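You operate a simulated robot arm through the tools that you are given. There is no shell and no other tool. Be economical: measure what you need, move in short steps, check, and stop when the job is done.

You are at the controls of a simulated two-armed robot. One attempt, no reset.

JOB
Shut the red, green and blue taps and the vent knob, drain the basin, put the drum lid back.
Fine: the basin drains at the grey tap into the silver bucket, after the blue tap is shut; cap the black can too.

Only the result counts: the job must be done as asked and must still hold three seconds after the hand-in. Knocking over, shifting, dropping, spilling or breaking anything else fails it. Lids that push on must go on centred and level and be pressed home; caps that screw on are set level and turned clockwise until they are tight.

ROBOT AND FRAMES
Two 7-joint arms with two-finger parallel grippers on one trunk, on a base that drives. Base frame: it is fixed to the floor where the robot stands at the start and does not move with it; the origin is under the middle of the robot, x ahead of it, y to its left, z up. Readings come in mm, rad, newtons and seconds.
The left shoulder is at the start at [59, 165, 902], the right one opposite. With the tool pointing down near the work surface each hand reaches from about 300 to 420 mm from the robot's upright axis, wherever it stands, measured 20 degrees to its own side. Places, roughly: basin [700, -100, 800]; black can (13x13x17 cm) [300, -1100, 800]; blue drum [1000, 100, 800]; blue pipe wheel [700, -500, 1200]; blue tap [800, -200, 1000]; green tap [1000, 400, 700]; grey tap [600, -100, 600]; red tap [1000, 400, 1000]; vent knob [400, -600, 800]. Payload 1.57 kg a hand.
The tool frame of a hand sits at the grasp point between the pads (the TCP): z along the fingers, y along the line on which they close. The tips reach 30 mm beyond it. The gripper opens to 110 mm. The fingers are 24 mm wide and 12 mm thick; the gripper's body (48 by 112 mm) begins 78 mm behind the TCP.
Orientation is told as [roll, pitch, yaw] about the base's x, y, z axes, in that order, counted from this pose: with the fingers straight down and closing along the base's y, the tool's x points along the base's -x, its y along +y and its z along -z.

CONTROLS
- The arms move only by the tool arm_command. It takes "left_increments", "right_increments" or both (then of equal length, played together; a hand with none holds still); each is a list of rows, each an object of numbers (a shift or turn left out is 0, a gripper value left out holds the last): "rx", "ry", "rz": the turn, a rotation vector about the base's x, y, z in units of 5 degrees (1.0 is 5 degrees); "tx", "ty", "tz": the shift along the base's x, y, z in units of 25 mm (1.0 is 25 mm); "hand": the opening, from 0 (shut) to 1 (fully open). In form: [{"rx": .., "ry": .., "rz": .., "tx": .., "ty": .., "tz": .., "hand": ..}, ...]. A call has 1 to 12 rows; each row shifts and turns the commanded pose from where the row before left it. A call with a number of a shift or a turn outside -1 to 1 is refused whole. Each row takes 0.2 s and may step no farther than 50 mm and 0.15 rad from the row before; otherwise, or with a gripper value out of range, the whole call is refused. Where a pose cannot be reached the arm comes as near as it can. A force on the tool above 90 N (or 10 N above the force at the start of the call, whichever is more), or a blocked arm, ends the call early, and 0.2 s more pass. The fingers move at their own pace (about 45 mm/s each) and stop on an object; they squeeze with about 27 N. The grip force told is the motor's: it shows also when the fingers shut on nothing. Time passes only in rows, and 0.2 s behind the last, so rows that do not move let the fingers close. The reply holds the time, the measured pose of the TCP, the force on the tool along the base axes, the opening and the grip force, in the units named above and with some noise, with the torque about the TCP (base axes, N m) and any sound that the robot's microphone picked up, and new pictures: "pictures" is both (left out), scene, wrist or none (wrist: the cameras of the hands that moved).
- Cameras (640 x 400 px; columns grow to the right, rows downward): "scene" is now at [51, 11.1, 1528.2]; the picture's right is [-0.28, -0.96, 0.02], its down [-0.62, 0.17, -0.77] and it looks along [0.73, -0.23, -0.64] (base axes); focal length 214 px, centre (320, 200). "left" rides on the left gripper at [70, -16, -141] in its tool frame; the picture's right is [0.23, 0.97, 0.00], its down [-0.85, 0.20, -0.48] and it looks along [-0.47, 0.11, 0.88] (tool axes); focal length 222 px, centre (320, 200). "right" rides on the right gripper at [70, 16, -141] in its tool frame; the picture's right is [-0.23, 0.97, 0.00], its down [-0.85, -0.20, -0.48] and it looks along [-0.47, -0.11, 0.88] (tool axes); focal length 222 px, centre (320, 200). There is no depth. A picture from a camera that has moved, and an enlarged one, comes with that camera's place and axes in the base frame and with its lens.
- move_column(by): slides the trunk up (or, below 0, down) by that many mm; the arms and the scene camera ride with it, the base frame stays. It gives what a move gives, with no picture.
- roll_base(legs): drives the robot by 1 to 6 legs, each [ahead, left, turn to the left] in mm, mm and rad, along the robot's own axes; the way and the turn of a leg run together, so that a leg with both is an arc; at most 1500 mm and 3.142 rad a leg. The arms and the cameras ride along, it lands a little off, and it stops where it bumps. It gives what a move gives, and a new picture of the scene camera.
- pan_tilt(pan, tilt): turns the head with the scene camera to pan (to the left, within 1.501 rad either way) and tilt (down, from -0.506 to 1.204), counted from straight ahead of the robot. It gives what a move gives, and a new picture of the scene camera.
- enlarge(camera, box): a new picture of the part [left, top, right, bottom] of that camera's present view, enlarged. No time passes.
- job_done(): hands the job in; it is judged then, once.

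Work in short steps. Places have to be worked out from the pictures, the camera data and where the tool is seen: move nearer, look again, correct. Check each grasp and each placing, and mend what went wrong. You have 120 turns and 260 pictures in all, those below and enlarged ones among them. Open the grippers and draw the arms clear of the work before you hand the job in, unless the task says otherwise.

The tools are called after "Request:" by a JSON object that holds its "op" and its "data". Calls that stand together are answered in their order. arm_command: Moves the arms, as the interface text tells. Its arguments: {"type":"object","properties":{"left_increments":{"type":"array"},"right_increments":{"type":"array"},"pictures":{"type":"string","enum":["both","scene","wrist","none"]}},"required":[]} The other tools are called the same way: move_column (by) slides the trunk up or down; roll_base (legs) drives the base; pan_tilt (pan, tilt) turns the head that bears the scene camera; enlarge (camera, box) takes an enlarged picture of a part of a camera's view; job_done () hands the job in.

At the start:

```text
clock: 0.0
left_tool_pos: [530.3, 165.8, 1001.5]
left_tcp_rot: [0.0, -0.002, 0.0]
left_contact_force: [0.1, -0.2, -0.8]
left_wrist_torque: [0.03, -0.02, 0.0]
left_gripper_width: 110.0
left_grasp_force: 0.2
right_tool_pos: [421.7, -271.8, 1002.1]
right_tcp_rot: [-0.005, -0.003, 0.001]
right_contact_force: [0.1, -1.0, 0.6]
right_wrist_torque: [0.03, 0.01, 0.01]
right_gripper_width: 109.7
right_grasp_force: 0.0
trunk travel left (down, up): [-500.0, 90.0]
robot x, y, heading: [-0.4, -1.0, -0.003]
head pan, tilt: [-0.288, 0.703]
```

scene: 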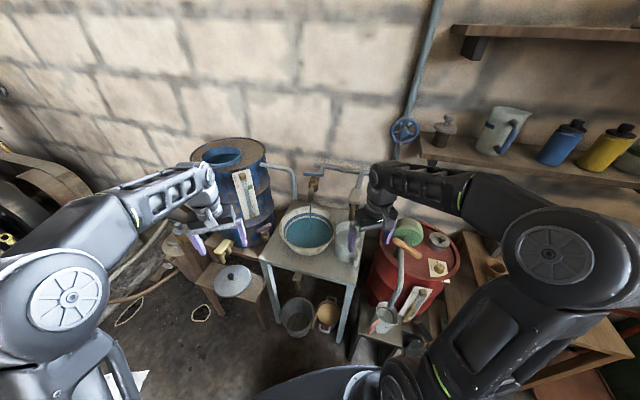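
right: 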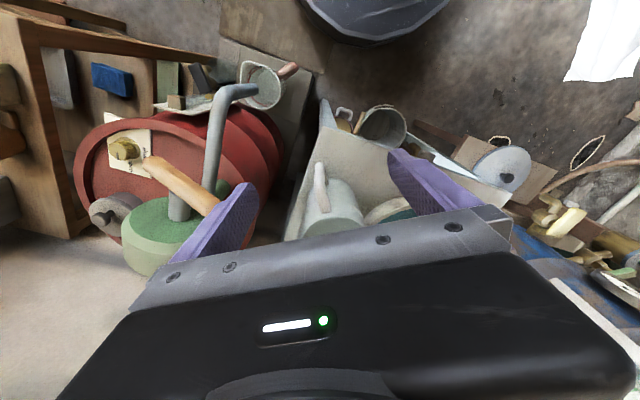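
left: 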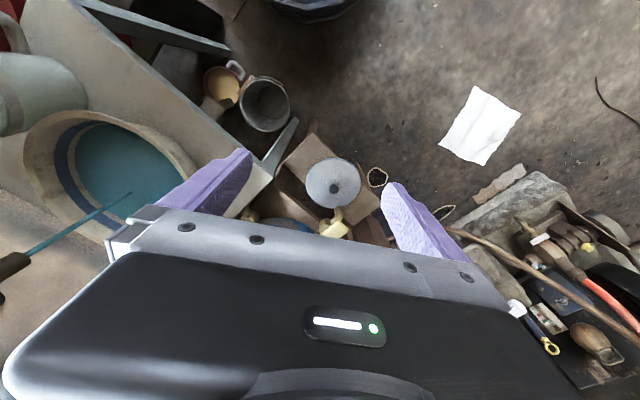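

I start by surveying the scene: enlarging the middle, the left and the right of the present view.

Request:
{"op": "enlarge", "data": {"camera": "scene", "box": [160, 130, 360, 340]}}

Request:
{"op": "enlarge", "data": {"camera": "scene", "box": [340, 90, 640, 340]}}

Request:
{"op": "enlarge", "data": {"camera": "right", "box": [60, 40, 400, 260]}}

```text
1.90 times, centred on (260, 235) of scene
camera zoom: at [51.0, 11.1, 1528.2], right [-0.28, -0.96, 0.02], down [-0.62, 0.17, -0.77], along [0.73, -0.23, -0.64], focal length 408 px, centre (434, 133)
```

zoom: 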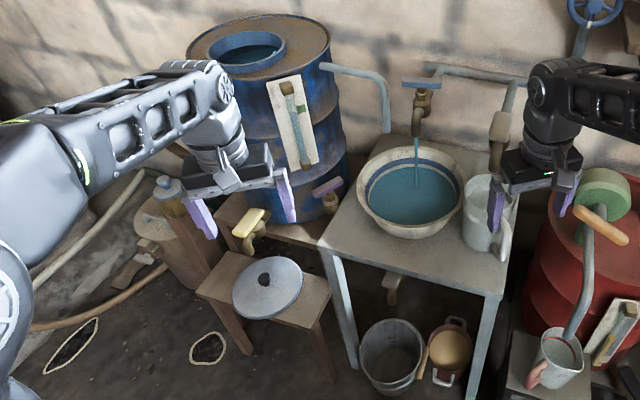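

```text
1.60 times, centred on (490, 215) of scene
camera zoom: at [51.0, 11.1, 1528.2], right [-0.28, -0.96, 0.02], down [-0.62, 0.17, -0.77], along [0.73, -0.23, -0.64], focal length 343 px, centre (48, 176)
```

zoom: 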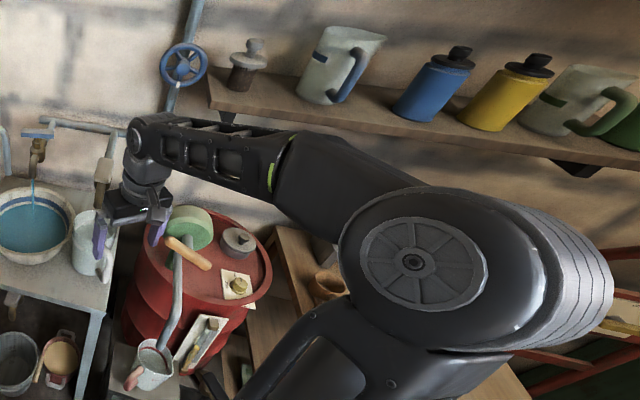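

```text
1.82 times, centred on (230, 150) of right
camera zoom: at [350.5, -256.2, 1143.8], right [0.23, 0.97, 0.0], down [0.85, -0.2, 0.48], along [0.47, -0.11, -0.88], focal length 404 px, centre (484, 291)
```

zoom: 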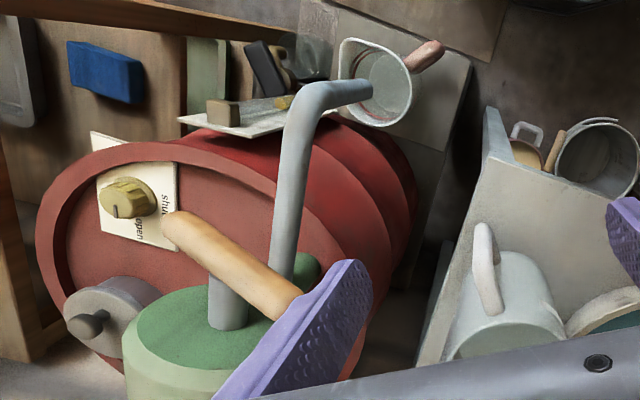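

The blue tap is running into the basin; the red and green taps should be farther left. I turn the head left for a look.

Request:
{"op": "pan_tilt", "data": {"pan": 0.45, "tilt": 0.6}}

Request:
{"op": "pan_tilt", "data": {"pan": -1.2, "tilt": 0.6}}

```text
clock: 1.1
left_tool_pos: [530.5, 144.5, 1001.9]
left_tcp_rot: [0.022, -0.002, 0.0]
left_contact_force: [-0.8, 0.5, 1.0]
left_wrist_torque: [-0.04, -0.01, 0.0]
left_gripper_width: 110.0
left_grasp_force: 0.0
right_tool_pos: [420.9, -294.8, 993.2]
right_tcp_rot: [0.017, -0.005, -0.002]
right_contact_force: [-0.2, -0.3, 0.4]
right_wrist_torque: [-0.04, -0.02, -0.02]
right_gripper_width: 109.8
right_grasp_force: 0.0
trunk travel left (down, up): [-500.0, 90.0]
robot x, y, heading: [3.2, -1.7, -0.003]
head pan, tilt: [0.45, 0.6]
camera scene: at [48.7, 74.2, 1535.6], right [0.43, -0.9, 0.02], down [-0.51, -0.27, -0.82], along [0.74, 0.34, -0.57], focal length 214 px, centre (320, 200)
```

scene: 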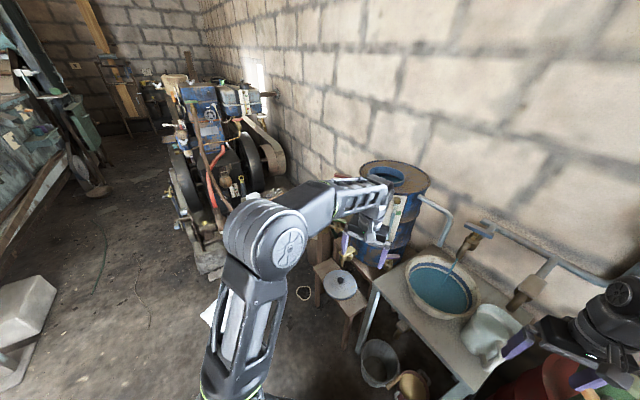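

```text
clock: 2.8
left_tool_pos: [530.3, 143.9, 1003.1]
left_tcp_rot: [0.022, -0.002, 0.0]
left_contact_force: [0.6, -0.3, 0.4]
left_wrist_torque: [0.01, 0.03, -0.03]
left_gripper_width: 110.0
left_grasp_force: 0.0
right_tool_pos: [420.5, -295.3, 994.0]
right_tcp_rot: [0.018, -0.003, 0.0]
right_contact_force: [0.5, -0.1, 0.6]
right_wrist_torque: [-0.03, 0.0, -0.01]
right_gripper_width: 110.2
right_grasp_force: 0.0
trunk travel left (down, up): [-500.0, 90.0]
robot x, y, heading: [1.7, -1.2, -0.001]
head pan, tilt: [-1.201, 0.6]
camera scene: at [1.7, -47.0, 1538.4], right [-0.93, -0.36, 0.01], down [-0.2, 0.51, -0.84], along [0.3, -0.78, -0.55], focal length 214 px, centre (320, 200)
```

scene: 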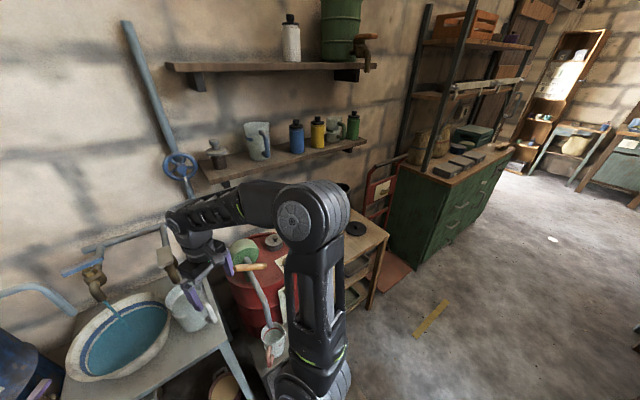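

The arms hide the red and green taps and the right bench. I swing the left hand left and draw it back a little, then look there.

Request:
{"op": "arm_command", "data": {"left_increments": [{"ty": 1, "tx": -0.6}, {"ty": 1, "tx": -0.6}, {"ty": 1, "tx": -0.6}, {"ty": 1, "tx": -0.6}, {"ty": 1, "tx": -0.6}, {"ty": 1, "tx": -0.6}, {"ty": 1, "tx": -0.6}, {"ty": 1, "tx": -0.6}, {"ty": 1, "tx": -0.6}, {"ty": 1, "tx": -0.6}], "pictures": "none"}}

Request:
{"op": "pan_tilt", "data": {"pan": 0.2, "tilt": 0.65}}

Request:
{"op": "enlarge", "data": {"camera": "scene", "box": [180, 120, 400, 320]}}

```text
clock: 5.0
left_tool_pos: [382.9, 396.4, 1001.7]
left_tcp_rot: [0.023, -0.005, 0.0]
left_contact_force: [0.4, -0.3, -0.3]
left_wrist_torque: [0.02, -0.02, 0.06]
left_gripper_width: 109.8
left_grasp_force: 0.0
right_tool_pos: [419.4, -293.4, 993.5]
right_tcp_rot: [0.018, -0.005, -0.001]
right_contact_force: [-0.6, 0.5, -0.1]
right_wrist_torque: [-0.01, -0.01, -0.02]
right_gripper_width: 110.1
right_grasp_force: 0.1
trunk travel left (down, up): [-500.0, 90.0]
robot x, y, heading: [-2.5, 0.2, -0.003]
head pan, tilt: [-1.201, 0.6]
```

```text
clock: 6.5
left_tool_pos: [382.7, 393.9, 1001.6]
left_tcp_rot: [0.025, -0.004, -0.001]
left_contact_force: [0.3, -0.1, 0.0]
left_wrist_torque: [0.03, -0.05, 0.01]
left_gripper_width: 110.1
left_grasp_force: 0.1
right_tool_pos: [419.5, -294.4, 992.3]
right_tcp_rot: [0.017, -0.003, -0.002]
right_contact_force: [0.0, 0.4, 0.5]
right_wrist_torque: [-0.01, 0.02, 0.01]
right_gripper_width: 109.9
right_grasp_force: 0.0
trunk travel left (down, up): [-500.0, 90.0]
robot x, y, heading: [0.1, 0.6, 0.003]
head pan, tilt: [0.201, 0.649]
camera scene: at [54.7, 52.6, 1531.8], right [0.2, -0.98, 0.02], down [-0.59, -0.14, -0.79], along [0.78, 0.14, -0.61], focal length 214 px, centre (320, 200)
```

scene: 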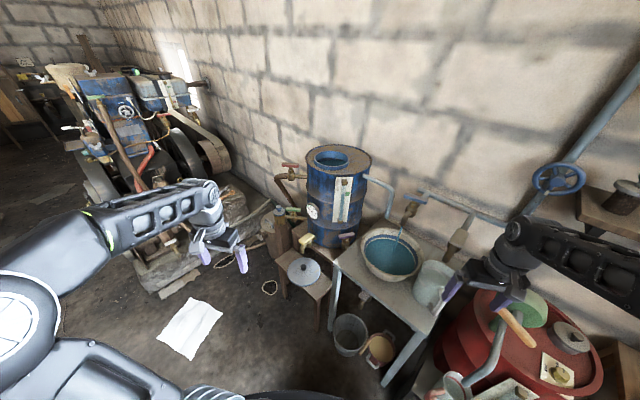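

```text
2.00 times, centred on (290, 220) of scene
camera zoom: at [54.7, 52.6, 1531.8], right [0.2, -0.98, 0.02], down [-0.59, -0.14, -0.79], along [0.78, 0.14, -0.61], focal length 429 px, centre (380, 160)
```

zoom: 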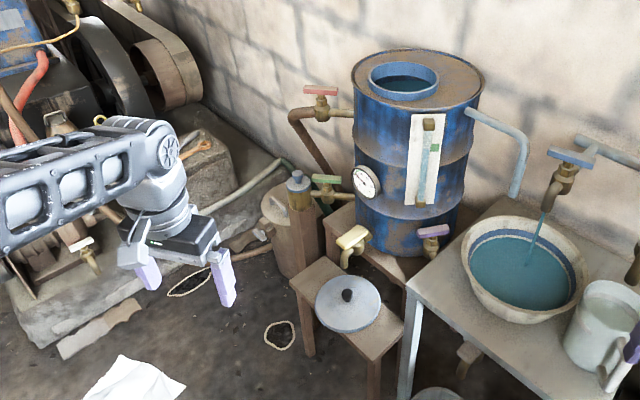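

Red tap (upper left pipe), green (below it), lid on the stool, blue tap running. I zoom in to judge handle shapes.

Request:
{"op": "enlarge", "data": {"camera": "scene", "box": [265, 150, 325, 225]}}

Request:
{"op": "enlarge", "data": {"camera": "scene", "box": [350, 170, 470, 320]}}

Request:
{"op": "enlarge", "data": {"camera": "scene", "box": [430, 270, 610, 400]}}

```text
5.33 times, centred on (295, 188) of scene
camera zoom: at [54.7, 52.6, 1531.8], right [0.2, -0.98, 0.02], down [-0.59, -0.14, -0.79], along [0.78, 0.14, -0.61], focal length 1144 px, centre (453, 267)
```

zoom: 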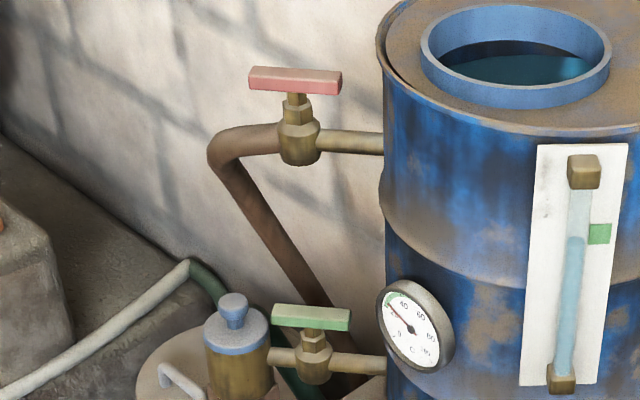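

```text
2.67 times, centred on (410, 245) of scene
camera zoom: at [54.7, 52.6, 1531.8], right [0.2, -0.98, 0.02], down [-0.59, -0.14, -0.79], along [0.78, 0.14, -0.61], focal length 572 px, centre (80, 80)
```

zoom: 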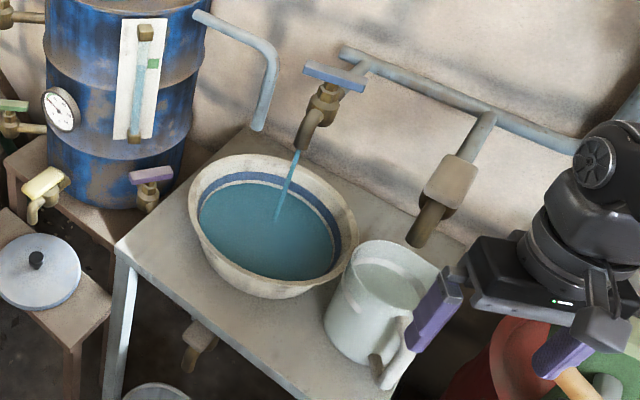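

```text
3.08 times, centred on (520, 335) of scene
camera zoom: at [54.7, 52.6, 1531.8], right [0.2, -0.98, 0.02], down [-0.59, -0.14, -0.79], along [0.78, 0.14, -0.61], focal length 660 px, centre (-295, -215)
```

zoom: 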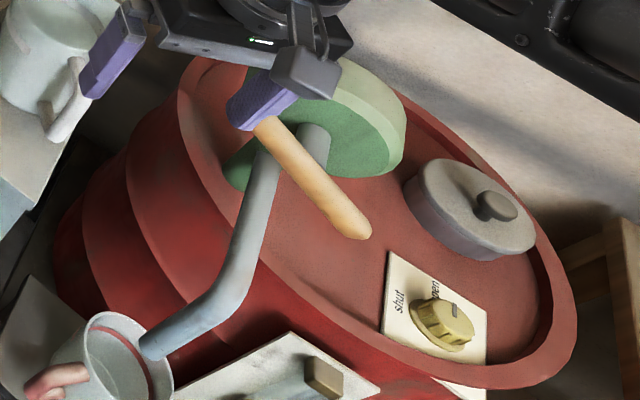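

Handles are T-bars. Before driving I look down at my own base and the floor by the table.

Request:
{"op": "pan_tilt", "data": {"pan": -0.1, "tilt": 1.2}}

```text
clock: 7.5
left_tool_pos: [382.8, 395.4, 1001.5]
left_tcp_rot: [0.023, -0.004, 0.0]
left_contact_force: [-0.2, 0.5, 0.4]
left_wrist_torque: [0.01, 0.0, -0.02]
left_gripper_width: 110.2
left_grasp_force: 0.1
right_tool_pos: [420.7, -295.2, 992.6]
right_tcp_rot: [0.018, -0.004, -0.002]
right_contact_force: [0.4, 0.5, -0.8]
right_wrist_torque: [0.03, -0.01, 0.03]
right_gripper_width: 110.3
right_grasp_force: 0.1
trunk travel left (down, up): [-500.0, 90.0]
robot x, y, heading: [0.3, 1.3, 0.003]
head pan, tilt: [-0.099, 1.201]
camera scene: at [25.4, 28.9, 1492.0], right [-0.1, -0.99, 0.02], down [-0.93, 0.08, -0.37], along [0.36, -0.06, -0.93], focal length 214 px, centre (320, 200)
```

scene: 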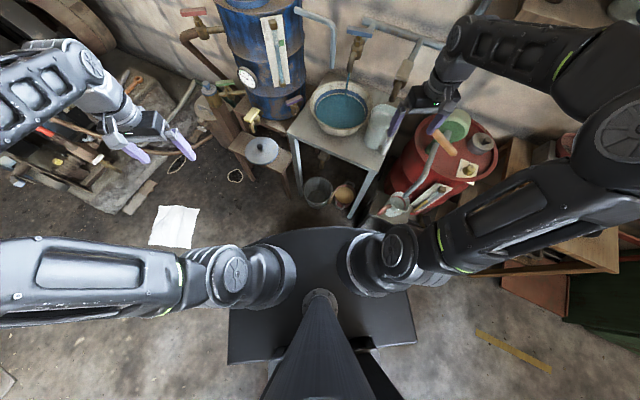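

The base front reaches roughly x 330; bucket and table begin near 570. I raise the trunk fully for clearance and drive ahead 180 mm toward the blue tap.

Request:
{"op": "move_column", "data": {"by": 90}}

Request:
{"op": "roll_base", "data": {"legs": [[180, 0, 0]]}}

Request:
{"op": "pan_tilt", "data": {"pan": -0.25, "tilt": 0.85}}

Request:
{"op": "enlarge", "data": {"camera": "right", "box": [0, 0, 640, 400]}}

```text
clock: 8.7
left_tool_pos: [384.3, 395.0, 1092.2]
left_tcp_rot: [0.024, -0.003, -0.001]
left_contact_force: [-0.1, 0.0, 0.4]
left_wrist_torque: [0.06, -0.01, 0.04]
left_gripper_width: 110.2
left_grasp_force: 0.0
right_tool_pos: [421.0, -294.8, 1082.9]
right_tcp_rot: [0.016, -0.003, -0.002]
right_contact_force: [0.2, -0.8, 0.2]
right_wrist_torque: [-0.03, -0.02, 0.0]
right_gripper_width: 110.1
right_grasp_force: 0.0
trunk travel left (down, up): [-590.0, 0.0]
robot x, y, heading: [-2.4, 1.4, 0.002]
head pan, tilt: [-0.099, 1.201]
```

```text
clock: 10.2
left_tool_pos: [569.4, 413.4, 1088.1]
left_tcp_rot: [0.016, -0.003, 0.004]
left_contact_force: [0.0, -0.4, -1.0]
left_wrist_torque: [-0.05, 0.09, 0.0]
left_gripper_width: 110.0
left_grasp_force: 0.1
right_tool_pos: [609.7, -272.8, 1085.9]
right_tcp_rot: [0.013, -0.005, 0.004]
right_contact_force: [1.3, 0.1, 0.2]
right_wrist_torque: [-0.03, 0.12, 0.0]
right_gripper_width: 110.3
right_grasp_force: 0.0
trunk travel left (down, up): [-590.0, 0.0]
robot x, y, heading: [188.0, 15.3, -0.0]
head pan, tilt: [-0.099, 1.201]
camera scene: at [235.3, 30.2, 1581.6], right [-0.1, -1.0, 0.02], down [-0.93, 0.08, -0.35], along [0.35, -0.05, -0.94], focal length 214 px, centre (320, 200)
```

scene: 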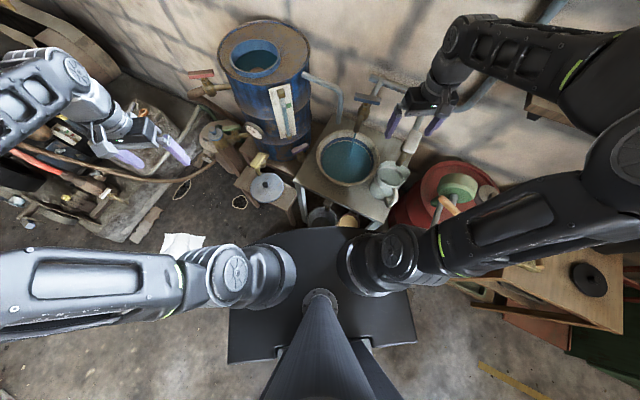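

```text
clock: 11.1
left_tool_pos: [554.6, 393.8, 1096.9]
left_tcp_rot: [0.035, -0.016, -0.003]
left_contact_force: [0.1, 0.4, 0.6]
left_wrist_torque: [0.01, 0.03, 0.0]
left_gripper_width: 110.2
left_grasp_force: 0.1
right_tool_pos: [592.5, -294.9, 1082.5]
right_tcp_rot: [0.029, -0.018, -0.002]
right_contact_force: [0.5, -0.2, 0.6]
right_wrist_torque: [0.03, -0.03, 0.02]
right_gripper_width: 110.2
right_grasp_force: 0.0
trunk travel left (down, up): [-590.0, 0.0]
robot x, y, heading: [185.9, 4.9, 0.0]
head pan, tilt: [-0.25, 0.85]
camera scene: at [236.1, 22.1, 1605.8], right [-0.25, -0.97, 0.02], down [-0.73, 0.17, -0.66], along [0.64, -0.18, -0.75], focal length 214 px, centre (320, 200)
```

scene: 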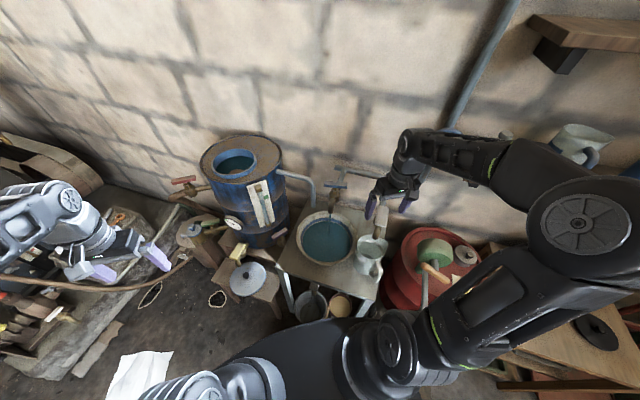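

```text
1.00 times, centred on (320, 200) of right (not enlarged: the box is as wide or as high as the picture)
camera zoom: at [520.4, -284.4, 1223.8], right [0.23, 0.97, 0.03], down [0.85, -0.21, 0.49], along [0.48, -0.08, -0.87], focal length 222 px, centre (320, 200)
```

zoom: 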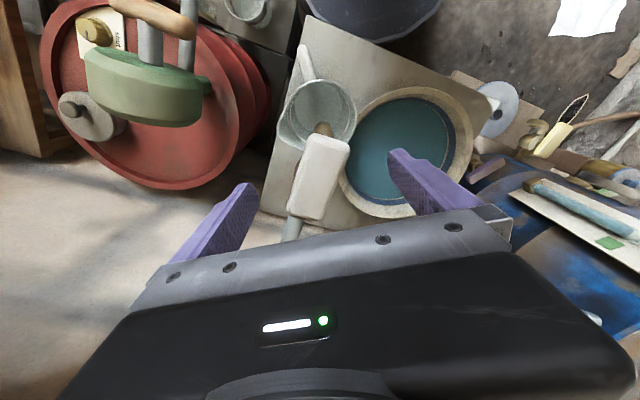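

Triangulating, the blue handle sits near [790, -200, 1032]. I enlarge it to read the bar's direction.

Request:
{"op": "enlarge", "data": {"camera": "scene", "box": [300, 160, 380, 230]}}

Request:
{"op": "enlarge", "data": {"camera": "scene", "box": [160, 130, 320, 310]}}

```text
5.71 times, centred on (340, 195) of scene
camera zoom: at [236.1, 22.1, 1605.8], right [-0.25, -0.97, 0.02], down [-0.73, 0.17, -0.66], along [0.64, -0.18, -0.75], focal length 1226 px, centre (206, 229)
```

zoom: 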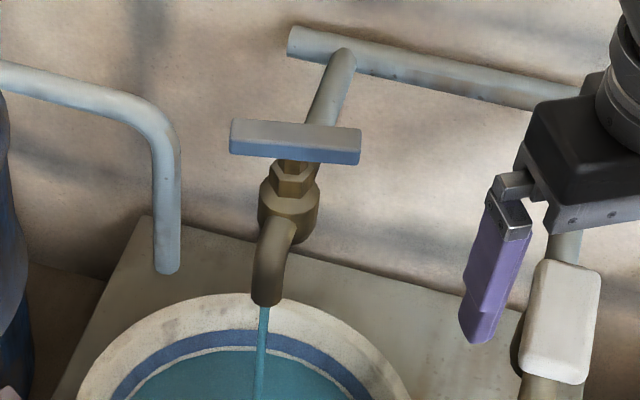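

```text
2.22 times, centred on (240, 220) of scene
camera zoom: at [236.1, 22.1, 1605.8], right [-0.25, -0.97, 0.02], down [-0.73, 0.17, -0.66], along [0.64, -0.18, -0.75], focal length 477 px, centre (498, 156)
```

zoom: 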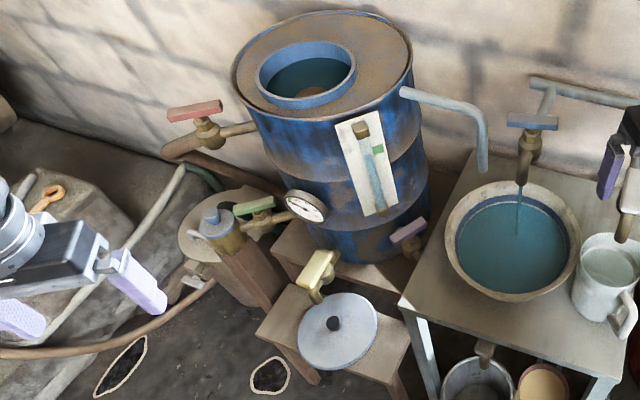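

Bar spans about [773,-233] to [800,-152] at z≈1035 (bar 18° off the y axis). I bring the right hand above it, turning the jaw so it will straddle the bar, staying high.

Request:
{"op": "arm_command", "data": {"right_increments": [{"tz": 1, "rz": 1}, {"tz": 1, "rz": 1}, {"tx": 0.7, "ty": 0.3, "rz": 1}, {"tx": 0.7, "ty": 0.3, "rz": 1}, {"tx": 0.7, "ty": 0.3, "rz": 1}, {"tx": 0.7, "ty": 0.4, "rz": 1}, {"tx": 0.8, "ty": 0.4, "rz": 1}, {"tx": 0.8, "ty": 0.4, "rz": 1}, {"tx": 0.8, "ty": 0.4, "rz": 1}, {"tx": 0.8, "ty": 0.4, "rz": 1}, {"tx": 0.8, "ty": 0.6, "rz": 1}, {"tx": 0.8, "ty": 0.6, "rz": 1}]}}

```text
clock: 13.7
left_tool_pos: [567.5, 403.6, 1094.1]
left_tcp_rot: [0.027, -0.013, 0.003]
left_contact_force: [0.4, 0.8, 0.2]
left_wrist_torque: [-0.1, -0.01, -0.03]
left_gripper_width: 109.9
left_grasp_force: 0.2
right_tool_pos: [761.8, -204.2, 1137.8]
right_tcp_rot: [0.028, -0.011, 0.919]
right_contact_force: [-0.9, 1.1, 0.2]
right_wrist_torque: [-0.07, -0.01, 0.02]
right_gripper_width: 109.8
right_grasp_force: 0.0
right hand out of reach, approached as far as the arm can: row 11, 12
trunk travel left (down, up): [-590.0, 0.0]
robot x, y, heading: [196.4, 9.8, 0.0]
head pan, tilt: [-0.25, 0.85]
camera scene: at [281.8, 0.8, 1604.5], right [-0.25, -0.97, 0.01], down [-0.74, 0.18, -0.64], along [0.62, -0.17, -0.77], focal length 214 px, centre (320, 200)
camera right: at [707.3, -255.6, 1279.1], right [-0.64, 0.77, 0.03], down [0.68, 0.55, 0.48], along [0.36, 0.33, -0.87], focal length 222 px, centre (320, 200)
```

scene: 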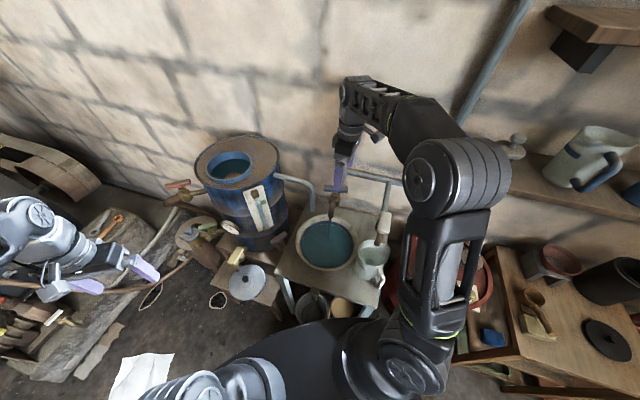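
right: 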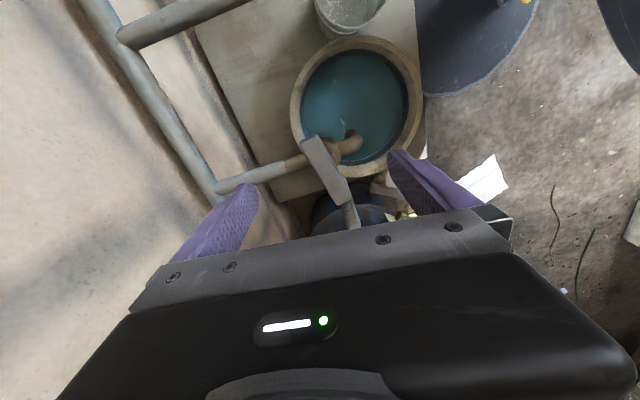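

The reach limit bites at this height, so I lower; re-triangulating with the wrist view puts the bar centre at about [771,-188,1050]. I turn a bit more and come down to z≈1095.

Request:
{"op": "arm_command", "data": {"right_increments": [{"tz": -0.6, "rz": 0.6}, {"tz": -0.6, "rz": 0.6}, {"tz": -0.5, "rz": 0.4}, {}], "pictures": "wrist"}}

```text
clock: 14.7
left_tool_pos: [543.0, 394.8, 1097.2]
left_tcp_rot: [0.033, -0.019, 0.007]
left_contact_force: [-2.1, 0.3, 0.3]
left_wrist_torque: [-0.03, -0.06, 0.0]
left_gripper_width: 110.2
left_grasp_force: 0.0
right_tool_pos: [740.4, -212.9, 1096.6]
right_tcp_rot: [0.022, -0.021, 1.064]
right_contact_force: [0.3, 0.6, 0.6]
right_wrist_torque: [0.03, -0.08, -0.05]
right_gripper_width: 109.8
right_grasp_force: 0.0
trunk travel left (down, up): [-590.0, 0.0]
robot x, y, heading: [181.3, 4.2, 0.005]
head pan, tilt: [-0.25, 0.85]
camera right: at [693.4, -271.6, 1237.8], right [-0.74, 0.67, 0.03], down [0.6, 0.64, 0.49], along [0.31, 0.38, -0.87], focal length 222 px, centre (320, 200)
```

right: 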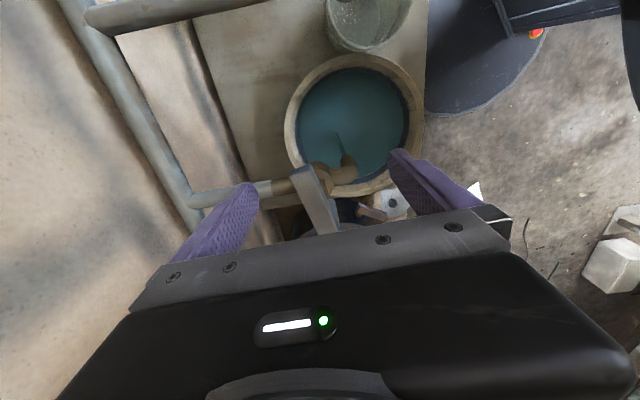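

Bar centre now reads [768,-189,~1048], direction 65°; the jaw is at 61°. I shift over it, then check before going down.

Request:
{"op": "arm_command", "data": {"right_increments": [{"tx": 0.5, "ty": 0.5, "rz": 0.4}, {"tx": 0.6, "ty": 0.5, "rz": 0.4}, {}, {}], "pictures": "wrist"}}

Request:
{"op": "enlarge", "data": {"camera": "scene", "box": [300, 130, 380, 230]}}

```text
clock: 15.9
left_tool_pos: [536.0, 339.6, 1102.5]
left_tcp_rot: [0.054, -0.019, -0.022]
left_contact_force: [-0.7, -0.4, 0.7]
left_wrist_torque: [0.03, -0.02, 0.0]
left_gripper_width: 110.0
left_grasp_force: 0.0
right_tool_pos: [744.5, -253.3, 1086.8]
right_tcp_rot: [0.034, -0.033, 1.098]
right_contact_force: [-1.0, -1.3, 0.8]
right_wrist_torque: [0.02, -0.09, -0.04]
right_gripper_width: 109.8
right_grasp_force: 0.0
trunk travel left (down, up): [-590.0, 0.0]
robot x, y, heading: [160.3, -20.2, -0.017]
head pan, tilt: [-0.25, 0.85]
stopped in row 4 (right hand): the arm was blocked; the commanded pose is now the measured one
camera right: at [700.0, -314.7, 1227.8], right [-0.76, 0.64, 0.04], down [0.57, 0.65, 0.5], along [0.29, 0.4, -0.87], focal length 222 px, centre (320, 200)
```

right: 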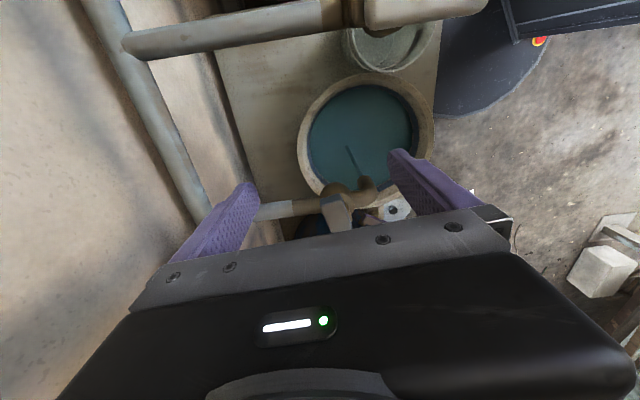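

```text
4.00 times, centred on (340, 180) of scene
camera zoom: at [213.7, -17.4, 1604.8], right [-0.27, -0.96, 0.01], down [-0.73, 0.19, -0.66], along [0.63, -0.18, -0.75], focal length 858 px, centre (240, 280)
```

zoom: 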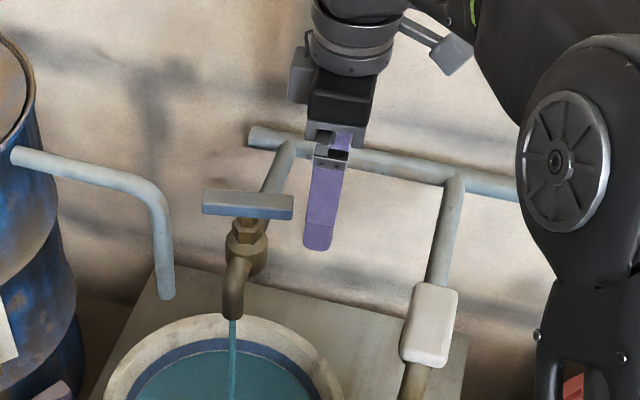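

The hand was blocked with no force at the tool and the base got pushed back, so some arm link probably touches something. I look at the whole arm.

Request:
{"op": "pan_tilt", "data": {"pan": -0.6, "tilt": 0.6}}

```text
clock: 16.7
left_tool_pos: [512.7, 340.8, 1100.0]
left_tcp_rot: [0.046, -0.024, -0.015]
left_contact_force: [-0.4, 0.0, -0.2]
left_wrist_torque: [-0.04, -0.03, 0.02]
left_gripper_width: 110.1
left_grasp_force: 0.2
right_tool_pos: [726.2, -250.1, 1094.7]
right_tcp_rot: [0.021, -0.026, 1.106]
right_contact_force: [0.7, -0.3, -0.2]
right_wrist_torque: [-0.04, 0.07, 0.03]
right_gripper_width: 110.2
right_grasp_force: 0.1
trunk travel left (down, up): [-590.0, 0.0]
robot x, y, heading: [147.8, -29.2, -0.014]
head pan, tilt: [-0.6, 0.6]
camera scene: at [191.5, -52.4, 1626.3], right [-0.58, -0.82, 0.02], down [-0.46, 0.31, -0.83], along [0.67, -0.49, -0.56], focal length 214 px, centre (320, 200)
```

scene: 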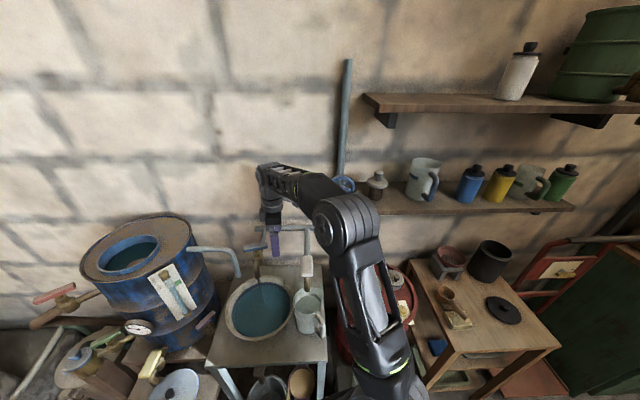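

The forearm leans on the wheel of the blue pipe. I back off 80 mm and shift left 160 mm to keep the elbow clear of it.

Request:
{"op": "roll_base", "data": {"legs": [[-80, 0, 0], [0, 160, 0.014]]}}

Request:
{"op": "enlarge", "data": {"camera": "scene", "box": [300, 130, 460, 250]}}

```text
clock: 18.8
left_tool_pos: [440.3, 507.4, 1100.0]
left_tcp_rot: [0.051, -0.018, 0.006]
left_contact_force: [-0.3, 2.3, -0.2]
left_wrist_torque: [-0.03, 0.02, 0.01]
left_gripper_width: 109.8
left_grasp_force: 0.0
right_tool_pos: [663.8, -78.4, 1087.0]
right_tcp_rot: [0.032, -0.027, 1.124]
right_contact_force: [1.0, 1.1, -0.3]
right_wrist_torque: [-0.05, 0.02, 0.0]
right_gripper_width: 110.2
right_grasp_force: 0.0
trunk travel left (down, up): [-590.0, 0.0]
robot x, y, heading: [71.7, 136.2, -0.001]
head pan, tilt: [-0.6, 0.6]
camera scene: at [120.3, 88.0, 1622.9], right [-0.56, -0.83, 0.0], down [-0.47, 0.32, -0.82], along [0.68, -0.46, -0.57], focal length 214 px, centre (320, 200)
```

scene: 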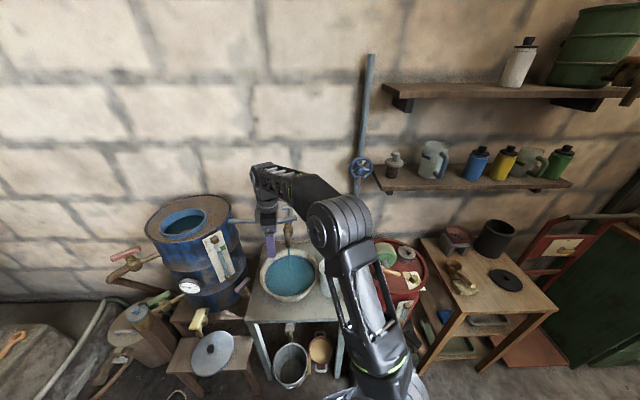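

```text
3.33 times, centred on (380, 190) of scene
camera zoom: at [120.3, 88.0, 1622.9], right [-0.56, -0.83, 0.0], down [-0.47, 0.32, -0.82], along [0.68, -0.46, -0.57], focal length 715 px, centre (120, 233)
```

zoom: 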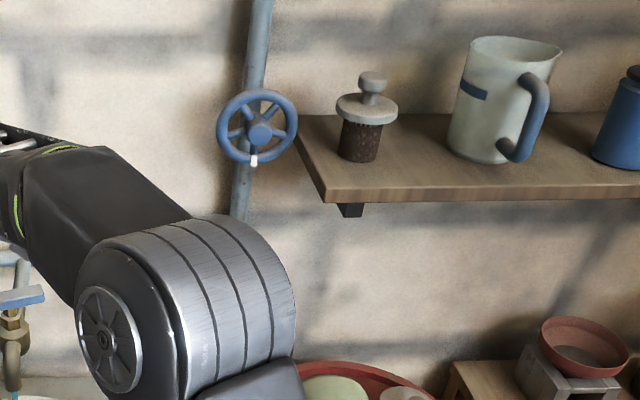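

Nothing disturbed. I raise the right hand and pull it back a bit, then drive to about [190,100].

Request:
{"op": "arm_command", "data": {"right_increments": [{"tz": 0.8, "tx": -0.8}, {"tz": 0.8, "tx": -0.8}, {"tx": -0.8}], "pictures": "none"}}

Request:
{"op": "roll_base", "data": {"legs": [[118, -36, 0]]}}

Request:
{"op": "enlarge", "data": {"camera": "right", "box": [0, 0, 640, 400]}}

```text
clock: 19.6
left_tool_pos: [438.9, 505.5, 1101.5]
left_tcp_rot: [0.05, -0.019, 0.006]
left_contact_force: [0.2, 0.4, 0.8]
left_wrist_torque: [-0.01, -0.03, -0.01]
left_gripper_width: 110.0
left_grasp_force: 0.2
right_tool_pos: [600.7, -79.3, 1128.4]
right_tcp_rot: [0.029, -0.029, 1.126]
right_contact_force: [-0.7, 1.0, 0.1]
right_wrist_torque: [-0.01, -0.01, 0.02]
right_gripper_width: 109.9
right_grasp_force: 0.1
trunk travel left (down, up): [-590.0, 0.0]
robot x, y, heading: [76.3, 138.1, 0.008]
head pan, tilt: [-0.6, 0.6]
```

```text
clock: 20.8
left_tool_pos: [552.6, 470.5, 1100.2]
left_tcp_rot: [0.052, -0.017, 0.006]
left_contact_force: [1.0, -0.3, -0.2]
left_wrist_torque: [-0.02, 0.06, 0.0]
left_gripper_width: 109.9
left_grasp_force: 0.1
right_tool_pos: [716.8, -113.9, 1126.3]
right_tcp_rot: [0.031, -0.031, 1.127]
right_contact_force: [0.3, -0.2, -0.5]
right_wrist_torque: [-0.03, 0.03, -0.01]
right_gripper_width: 110.0
right_grasp_force: 0.0
trunk travel left (down, up): [-590.0, 0.0]
robot x, y, heading: [184.3, 100.4, 0.009]
head pan, tilt: [-0.6, 0.6]
camera scene: at [232.6, 50.6, 1622.9], right [-0.56, -0.83, 0.0], down [-0.47, 0.32, -0.82], along [0.68, -0.46, -0.57], focal length 214 px, centre (320, 200)
```

scene: 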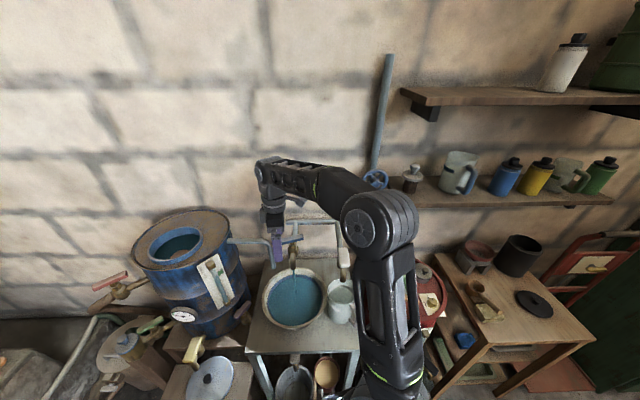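

```text
1.00 times, centred on (320, 200) of right (not enlarged: the box is as wide or as high as the picture)
camera zoom: at [673.7, -176.7, 1266.5], right [-0.78, 0.62, 0.04], down [0.55, 0.67, 0.5], along [0.28, 0.41, -0.87], focal length 222 px, centre (320, 200)
```

zoom: 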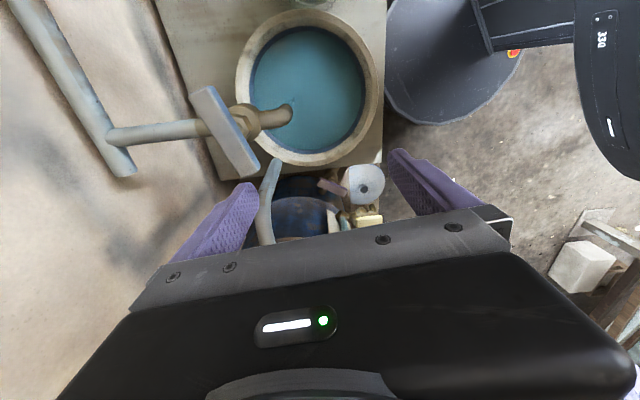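

The bar now reads centre [767,-189,1048] and about 70°. Moving over it and coming down to z≈1090.

Request:
{"op": "arm_command", "data": {"right_increments": [{"tx": 0.5, "ty": -0.75, "rz": 0.5}, {"tx": 0.5, "ty": -0.75, "rz": 0.5}, {"tx": 0.5, "ty": -0.75, "tz": -0.4}, {"tx": 0.5, "ty": -0.75, "tz": -0.5}, {"tz": -0.5}, {}], "pictures": "wrist"}}

Request:
{"op": "enlarge", "data": {"camera": "scene", "box": [230, 140, 350, 320]}}

```text
clock: 22.2
left_tool_pos: [550.9, 470.8, 1099.7]
left_tcp_rot: [0.051, -0.021, 0.008]
left_contact_force: [0.0, -0.1, 0.8]
left_wrist_torque: [-0.01, 0.0, -0.01]
left_gripper_width: 109.8
left_grasp_force: 0.0
right_tool_pos: [765.3, -190.0, 1091.0]
right_tcp_rot: [0.031, -0.03, 1.214]
right_contact_force: [0.3, -0.1, -0.4]
right_wrist_torque: [-0.02, 0.0, 0.01]
right_gripper_width: 110.2
right_grasp_force: 0.2
trunk travel left (down, up): [-590.0, 0.0]
robot x, y, heading: [184.3, 105.4, 0.007]
head pan, tilt: [-0.6, 0.6]
camera right: at [727.6, -256.1, 1231.5], right [-0.83, 0.55, 0.04], down [0.49, 0.71, 0.5], along [0.25, 0.43, -0.87], focal length 222 px, centre (320, 200)
```

right: 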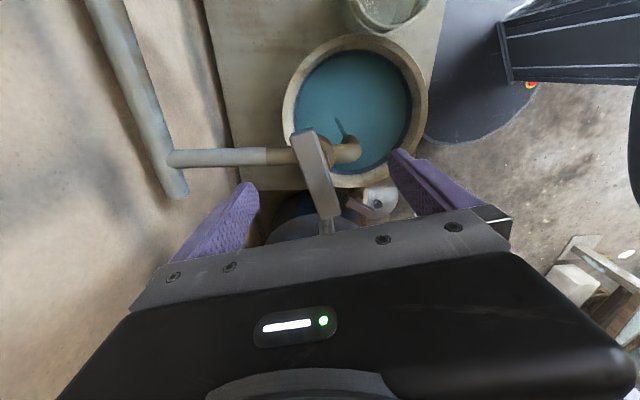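

```text
2.22 times, centred on (290, 230) of scene
camera zoom: at [230.8, 51.0, 1623.0], right [-0.56, -0.83, 0.0], down [-0.47, 0.32, -0.82], along [0.68, -0.46, -0.57], focal length 477 px, centre (387, 133)
```

zoom: 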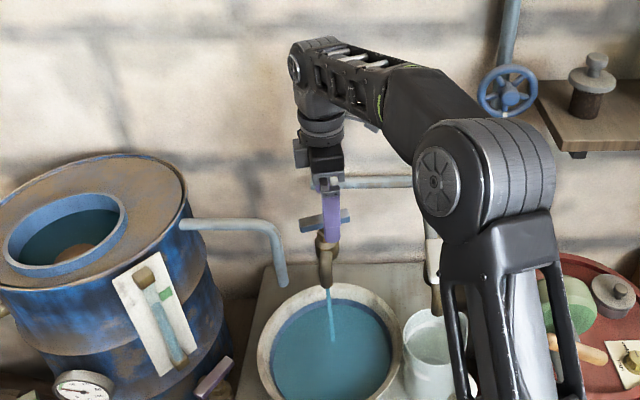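

Aligned over the bar. I lower 24 mm and close.

Request:
{"op": "arm_command", "data": {"right_increments": [{"tx": 0.1, "tz": -0.5}, {"tz": -0.46}, {"hand": 0.0}, {"hand": 0.0}, {"hand": 0.0}, {"hand": 0.0}, {"hand": 0.0}, {"hand": 0.0}], "pictures": "wrist"}}

Request:
{"op": "enlarge", "data": {"camera": "scene", "box": [260, 190, 320, 260]}}

```text
clock: 24.0
left_tool_pos: [551.7, 471.6, 1099.9]
left_tcp_rot: [0.05, -0.016, 0.006]
left_contact_force: [0.5, 0.5, -0.3]
left_wrist_torque: [0.0, 0.0, -0.02]
left_gripper_width: 110.1
left_grasp_force: 0.0
right_tool_pos: [767.3, -190.3, 1069.4]
right_tcp_rot: [0.031, -0.029, 1.214]
right_contact_force: [1.5, -1.1, -0.4]
right_wrist_torque: [-0.1, -0.37, -0.04]
right_gripper_width: 22.3
right_grasp_force: 21.6
trunk travel left (down, up): [-590.0, 0.0]
robot x, y, heading: [190.9, 103.2, 0.006]
head pan, tilt: [-0.6, 0.6]
camera right: at [730.6, -255.0, 1208.3], right [-0.83, 0.55, 0.04], down [0.49, 0.71, 0.5], along [0.25, 0.43, -0.87], focal length 222 px, centre (320, 200)
```

right: 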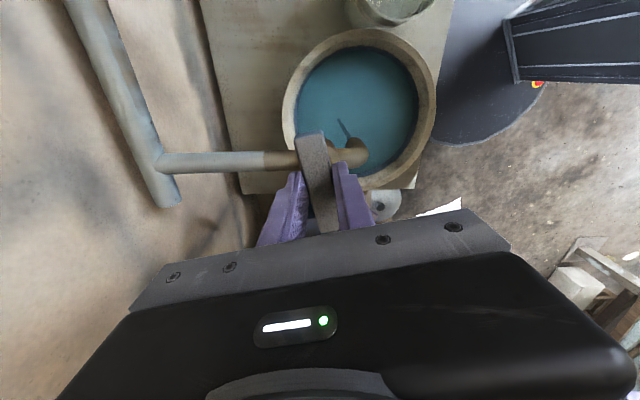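

```text
5.71 times, centred on (290, 225) of scene
camera zoom: at [231.1, 50.9, 1623.0], right [-0.56, -0.83, 0.0], down [-0.47, 0.32, -0.82], along [0.68, -0.46, -0.57], focal length 1226 px, centre (491, 57)
```

zoom: 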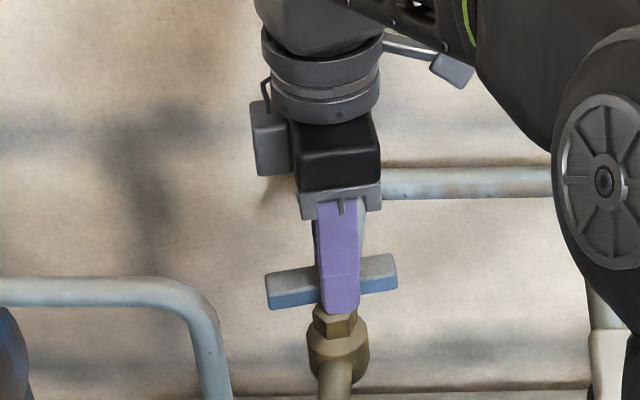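

Firm, centred grip (22 mm). I turn clockwise 60° and watch torque.

Request:
{"op": "arm_command", "data": {"right_increments": [{"rz": -1}, {"rz": -1}, {"rz": -1}, {"rz": -1}, {"rz": -1}, {"rz": -1}, {"rz": -1}, {"rz": -1}, {"rz": -1}, {"rz": -1}, {"rz": -1}, {"rz": -1}], "pictures": "scene"}}

Request:
{"op": "enlarge", "data": {"camera": "scene", "box": [250, 190, 340, 330]}}

```text
clock: 26.6
left_tool_pos: [549.3, 471.8, 1100.0]
left_tcp_rot: [0.05, -0.02, 0.007]
left_contact_force: [-0.2, -0.4, 0.0]
left_wrist_torque: [-0.03, 0.02, 0.04]
left_gripper_width: 110.1
left_grasp_force: 0.1
right_tool_pos: [767.7, -187.7, 1068.3]
right_tcp_rot: [0.03, -0.031, 0.18]
right_contact_force: [-8.0, 2.0, -1.2]
right_wrist_torque: [-0.21, -0.66, 5.62]
right_gripper_width: 52.1
right_grasp_force: 45.6
trunk travel left (down, up): [-590.0, 0.0]
robot x, y, heading: [182.8, 101.5, 0.013]
head pan, tilt: [-0.6, 0.6]
camera scene: at [229.5, 51.5, 1623.1], right [-0.56, -0.83, 0.0], down [-0.47, 0.32, -0.83], along [0.68, -0.46, -0.56], focal length 214 px, centre (320, 200)
```

scene: 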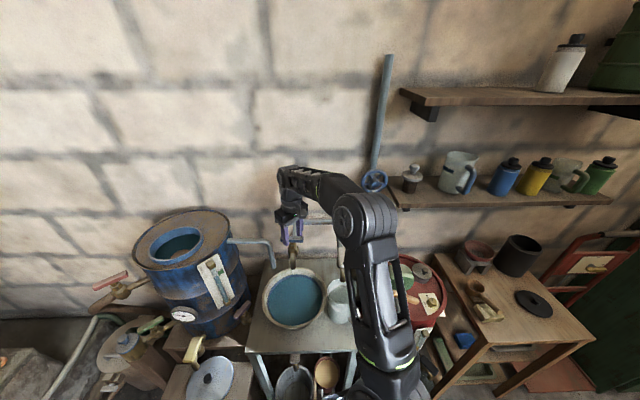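

```text
2.86 times, centred on (295, 260) of scene
camera zoom: at [229.5, 51.5, 1623.1], right [-0.56, -0.83, 0.0], down [-0.47, 0.32, -0.83], along [0.68, -0.46, -0.56], focal length 613 px, centre (391, 29)
```

zoom: 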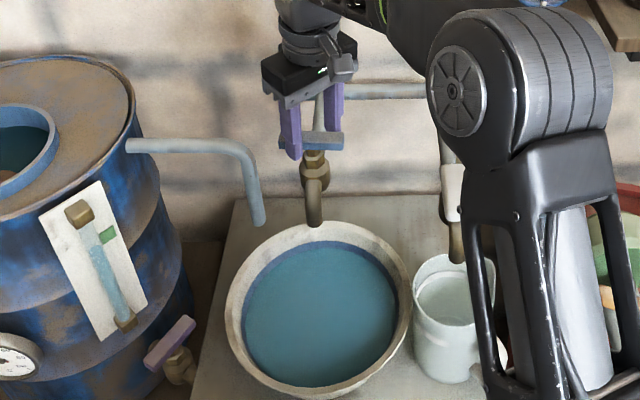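

The stream has stopped and the valve is at its clockwise stop (5.6 N m). I open, lift and check.

Request:
{"op": "arm_command", "data": {"right_increments": [{"hand": 0.7}, {"hand": 1.0}, {"hand": 1.0}, {"hand": 1.0, "rz": 1}, {"tz": 1, "rz": 1}, {"tz": 1}, {"tx": -1, "tz": 0.4}, {"tx": -1}], "pictures": "none"}}

Request:
{"op": "enlarge", "data": {"camera": "scene", "box": [250, 190, 340, 330]}}

```text
clock: 28.4
left_tool_pos: [550.4, 472.1, 1099.9]
left_tcp_rot: [0.051, -0.019, 0.008]
left_contact_force: [-0.9, -0.2, 0.3]
left_wrist_torque: [-0.02, -0.01, 0.01]
left_gripper_width: 110.1
left_grasp_force: 0.2
right_tool_pos: [716.9, -189.6, 1127.0]
right_tcp_rot: [0.032, -0.03, 0.341]
right_contact_force: [-0.3, -1.0, 0.5]
right_wrist_torque: [0.03, -0.02, -0.01]
right_gripper_width: 109.9
right_grasp_force: 0.1
trunk travel left (down, up): [-590.0, 0.0]
robot x, y, heading: [184.6, 98.9, 0.011]
head pan, tilt: [-0.6, 0.6]
```

```text
2.86 times, centred on (295, 260) of scene
camera zoom: at [230.2, 51.1, 1623.0], right [-0.56, -0.83, 0.0], down [-0.47, 0.32, -0.83], along [0.68, -0.46, -0.56], focal length 613 px, centre (391, 29)
```

zoom: 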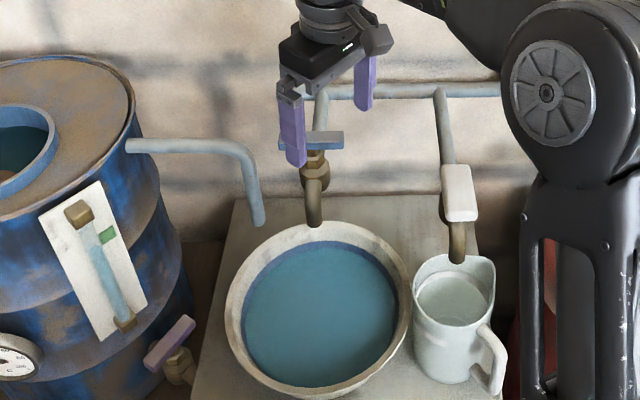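

Blue is shut. Next, the grey tap beneath the table: I back away, lower the trunk and look under the table.

Request:
{"op": "roll_base", "data": {"legs": [[-330, -60, 0]]}}

Request:
{"op": "move_column", "data": {"by": -450}}

Request:
{"op": "pan_tilt", "data": {"pan": -0.1, "tilt": 0.5}}

Request:
{"op": "enlarge", "data": {"camera": "scene", "box": [240, 130, 440, 330]}}

```text
clock: 30.6
left_tool_pos: [227.0, 401.5, 1101.2]
left_tcp_rot: [0.052, -0.021, -0.023]
left_contact_force: [-0.6, -0.7, 0.1]
left_wrist_torque: [0.07, -0.07, 0.02]
left_gripper_width: 109.9
left_grasp_force: 0.0
right_tool_pos: [373.2, -263.7, 1129.1]
right_tcp_rot: [0.031, -0.031, 0.312]
right_contact_force: [-0.9, -0.5, 0.8]
right_wrist_torque: [0.11, -0.04, -0.02]
right_gripper_width: 110.1
right_grasp_force: 0.2
trunk travel left (down, up): [-590.0, 0.0]
robot x, y, heading: [-148.0, 44.4, -0.018]
head pan, tilt: [-0.6, 0.6]
camera scene: at [-106.6, -9.5, 1623.1], right [-0.58, -0.81, 0.0], down [-0.46, 0.33, -0.83], along [0.67, -0.48, -0.56], focal length 214 px, centre (320, 200)
```

scene: 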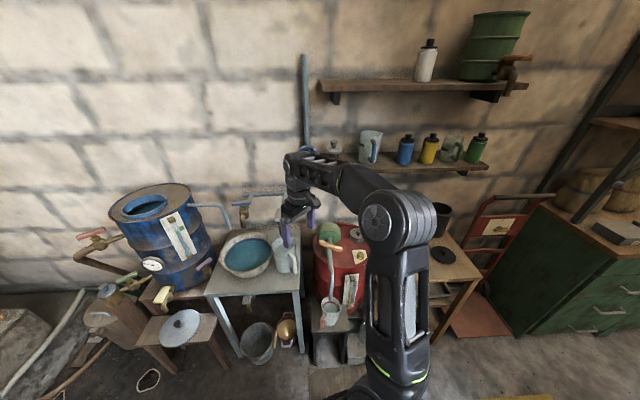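

```text
refused: -450 is not a number from -400 to 400
```

```text
clock: 31.5
left_tool_pos: [226.8, 403.7, 1100.6]
left_tcp_rot: [0.051, -0.019, -0.024]
left_contact_force: [-0.1, -0.3, 0.2]
left_wrist_torque: [0.05, -0.01, 0.02]
left_gripper_width: 110.1
left_grasp_force: 0.0
right_tool_pos: [373.4, -263.5, 1127.1]
right_tcp_rot: [0.032, -0.03, 0.312]
right_contact_force: [-0.6, -0.9, 0.4]
right_wrist_torque: [0.0, -0.01, 0.02]
right_gripper_width: 110.2
right_grasp_force: 0.1
trunk travel left (down, up): [-590.0, 0.0]
robot x, y, heading: [-143.9, 46.7, -0.02]
head pan, tilt: [-0.099, 0.499]
camera scene: at [-87.3, 33.1, 1632.1], right [-0.12, -0.99, 0.0], down [-0.47, 0.06, -0.88], along [0.87, -0.11, -0.48], focal length 214 px, centre (320, 200)
```

scene: 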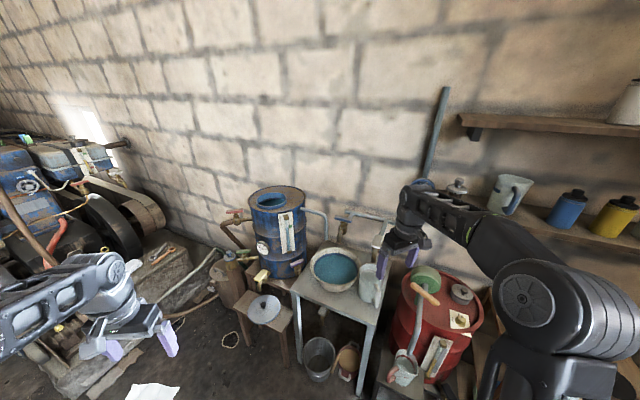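

```text
2.00 times, centred on (340, 230) of scene
camera zoom: at [-87.3, 33.1, 1632.1], right [-0.12, -0.99, 0.0], down [-0.47, 0.06, -0.88], along [0.87, -0.11, -0.48], focal length 429 px, centre (280, 140)
```

zoom: 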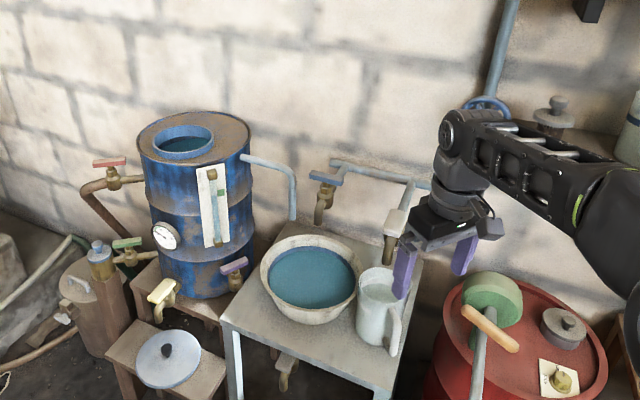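

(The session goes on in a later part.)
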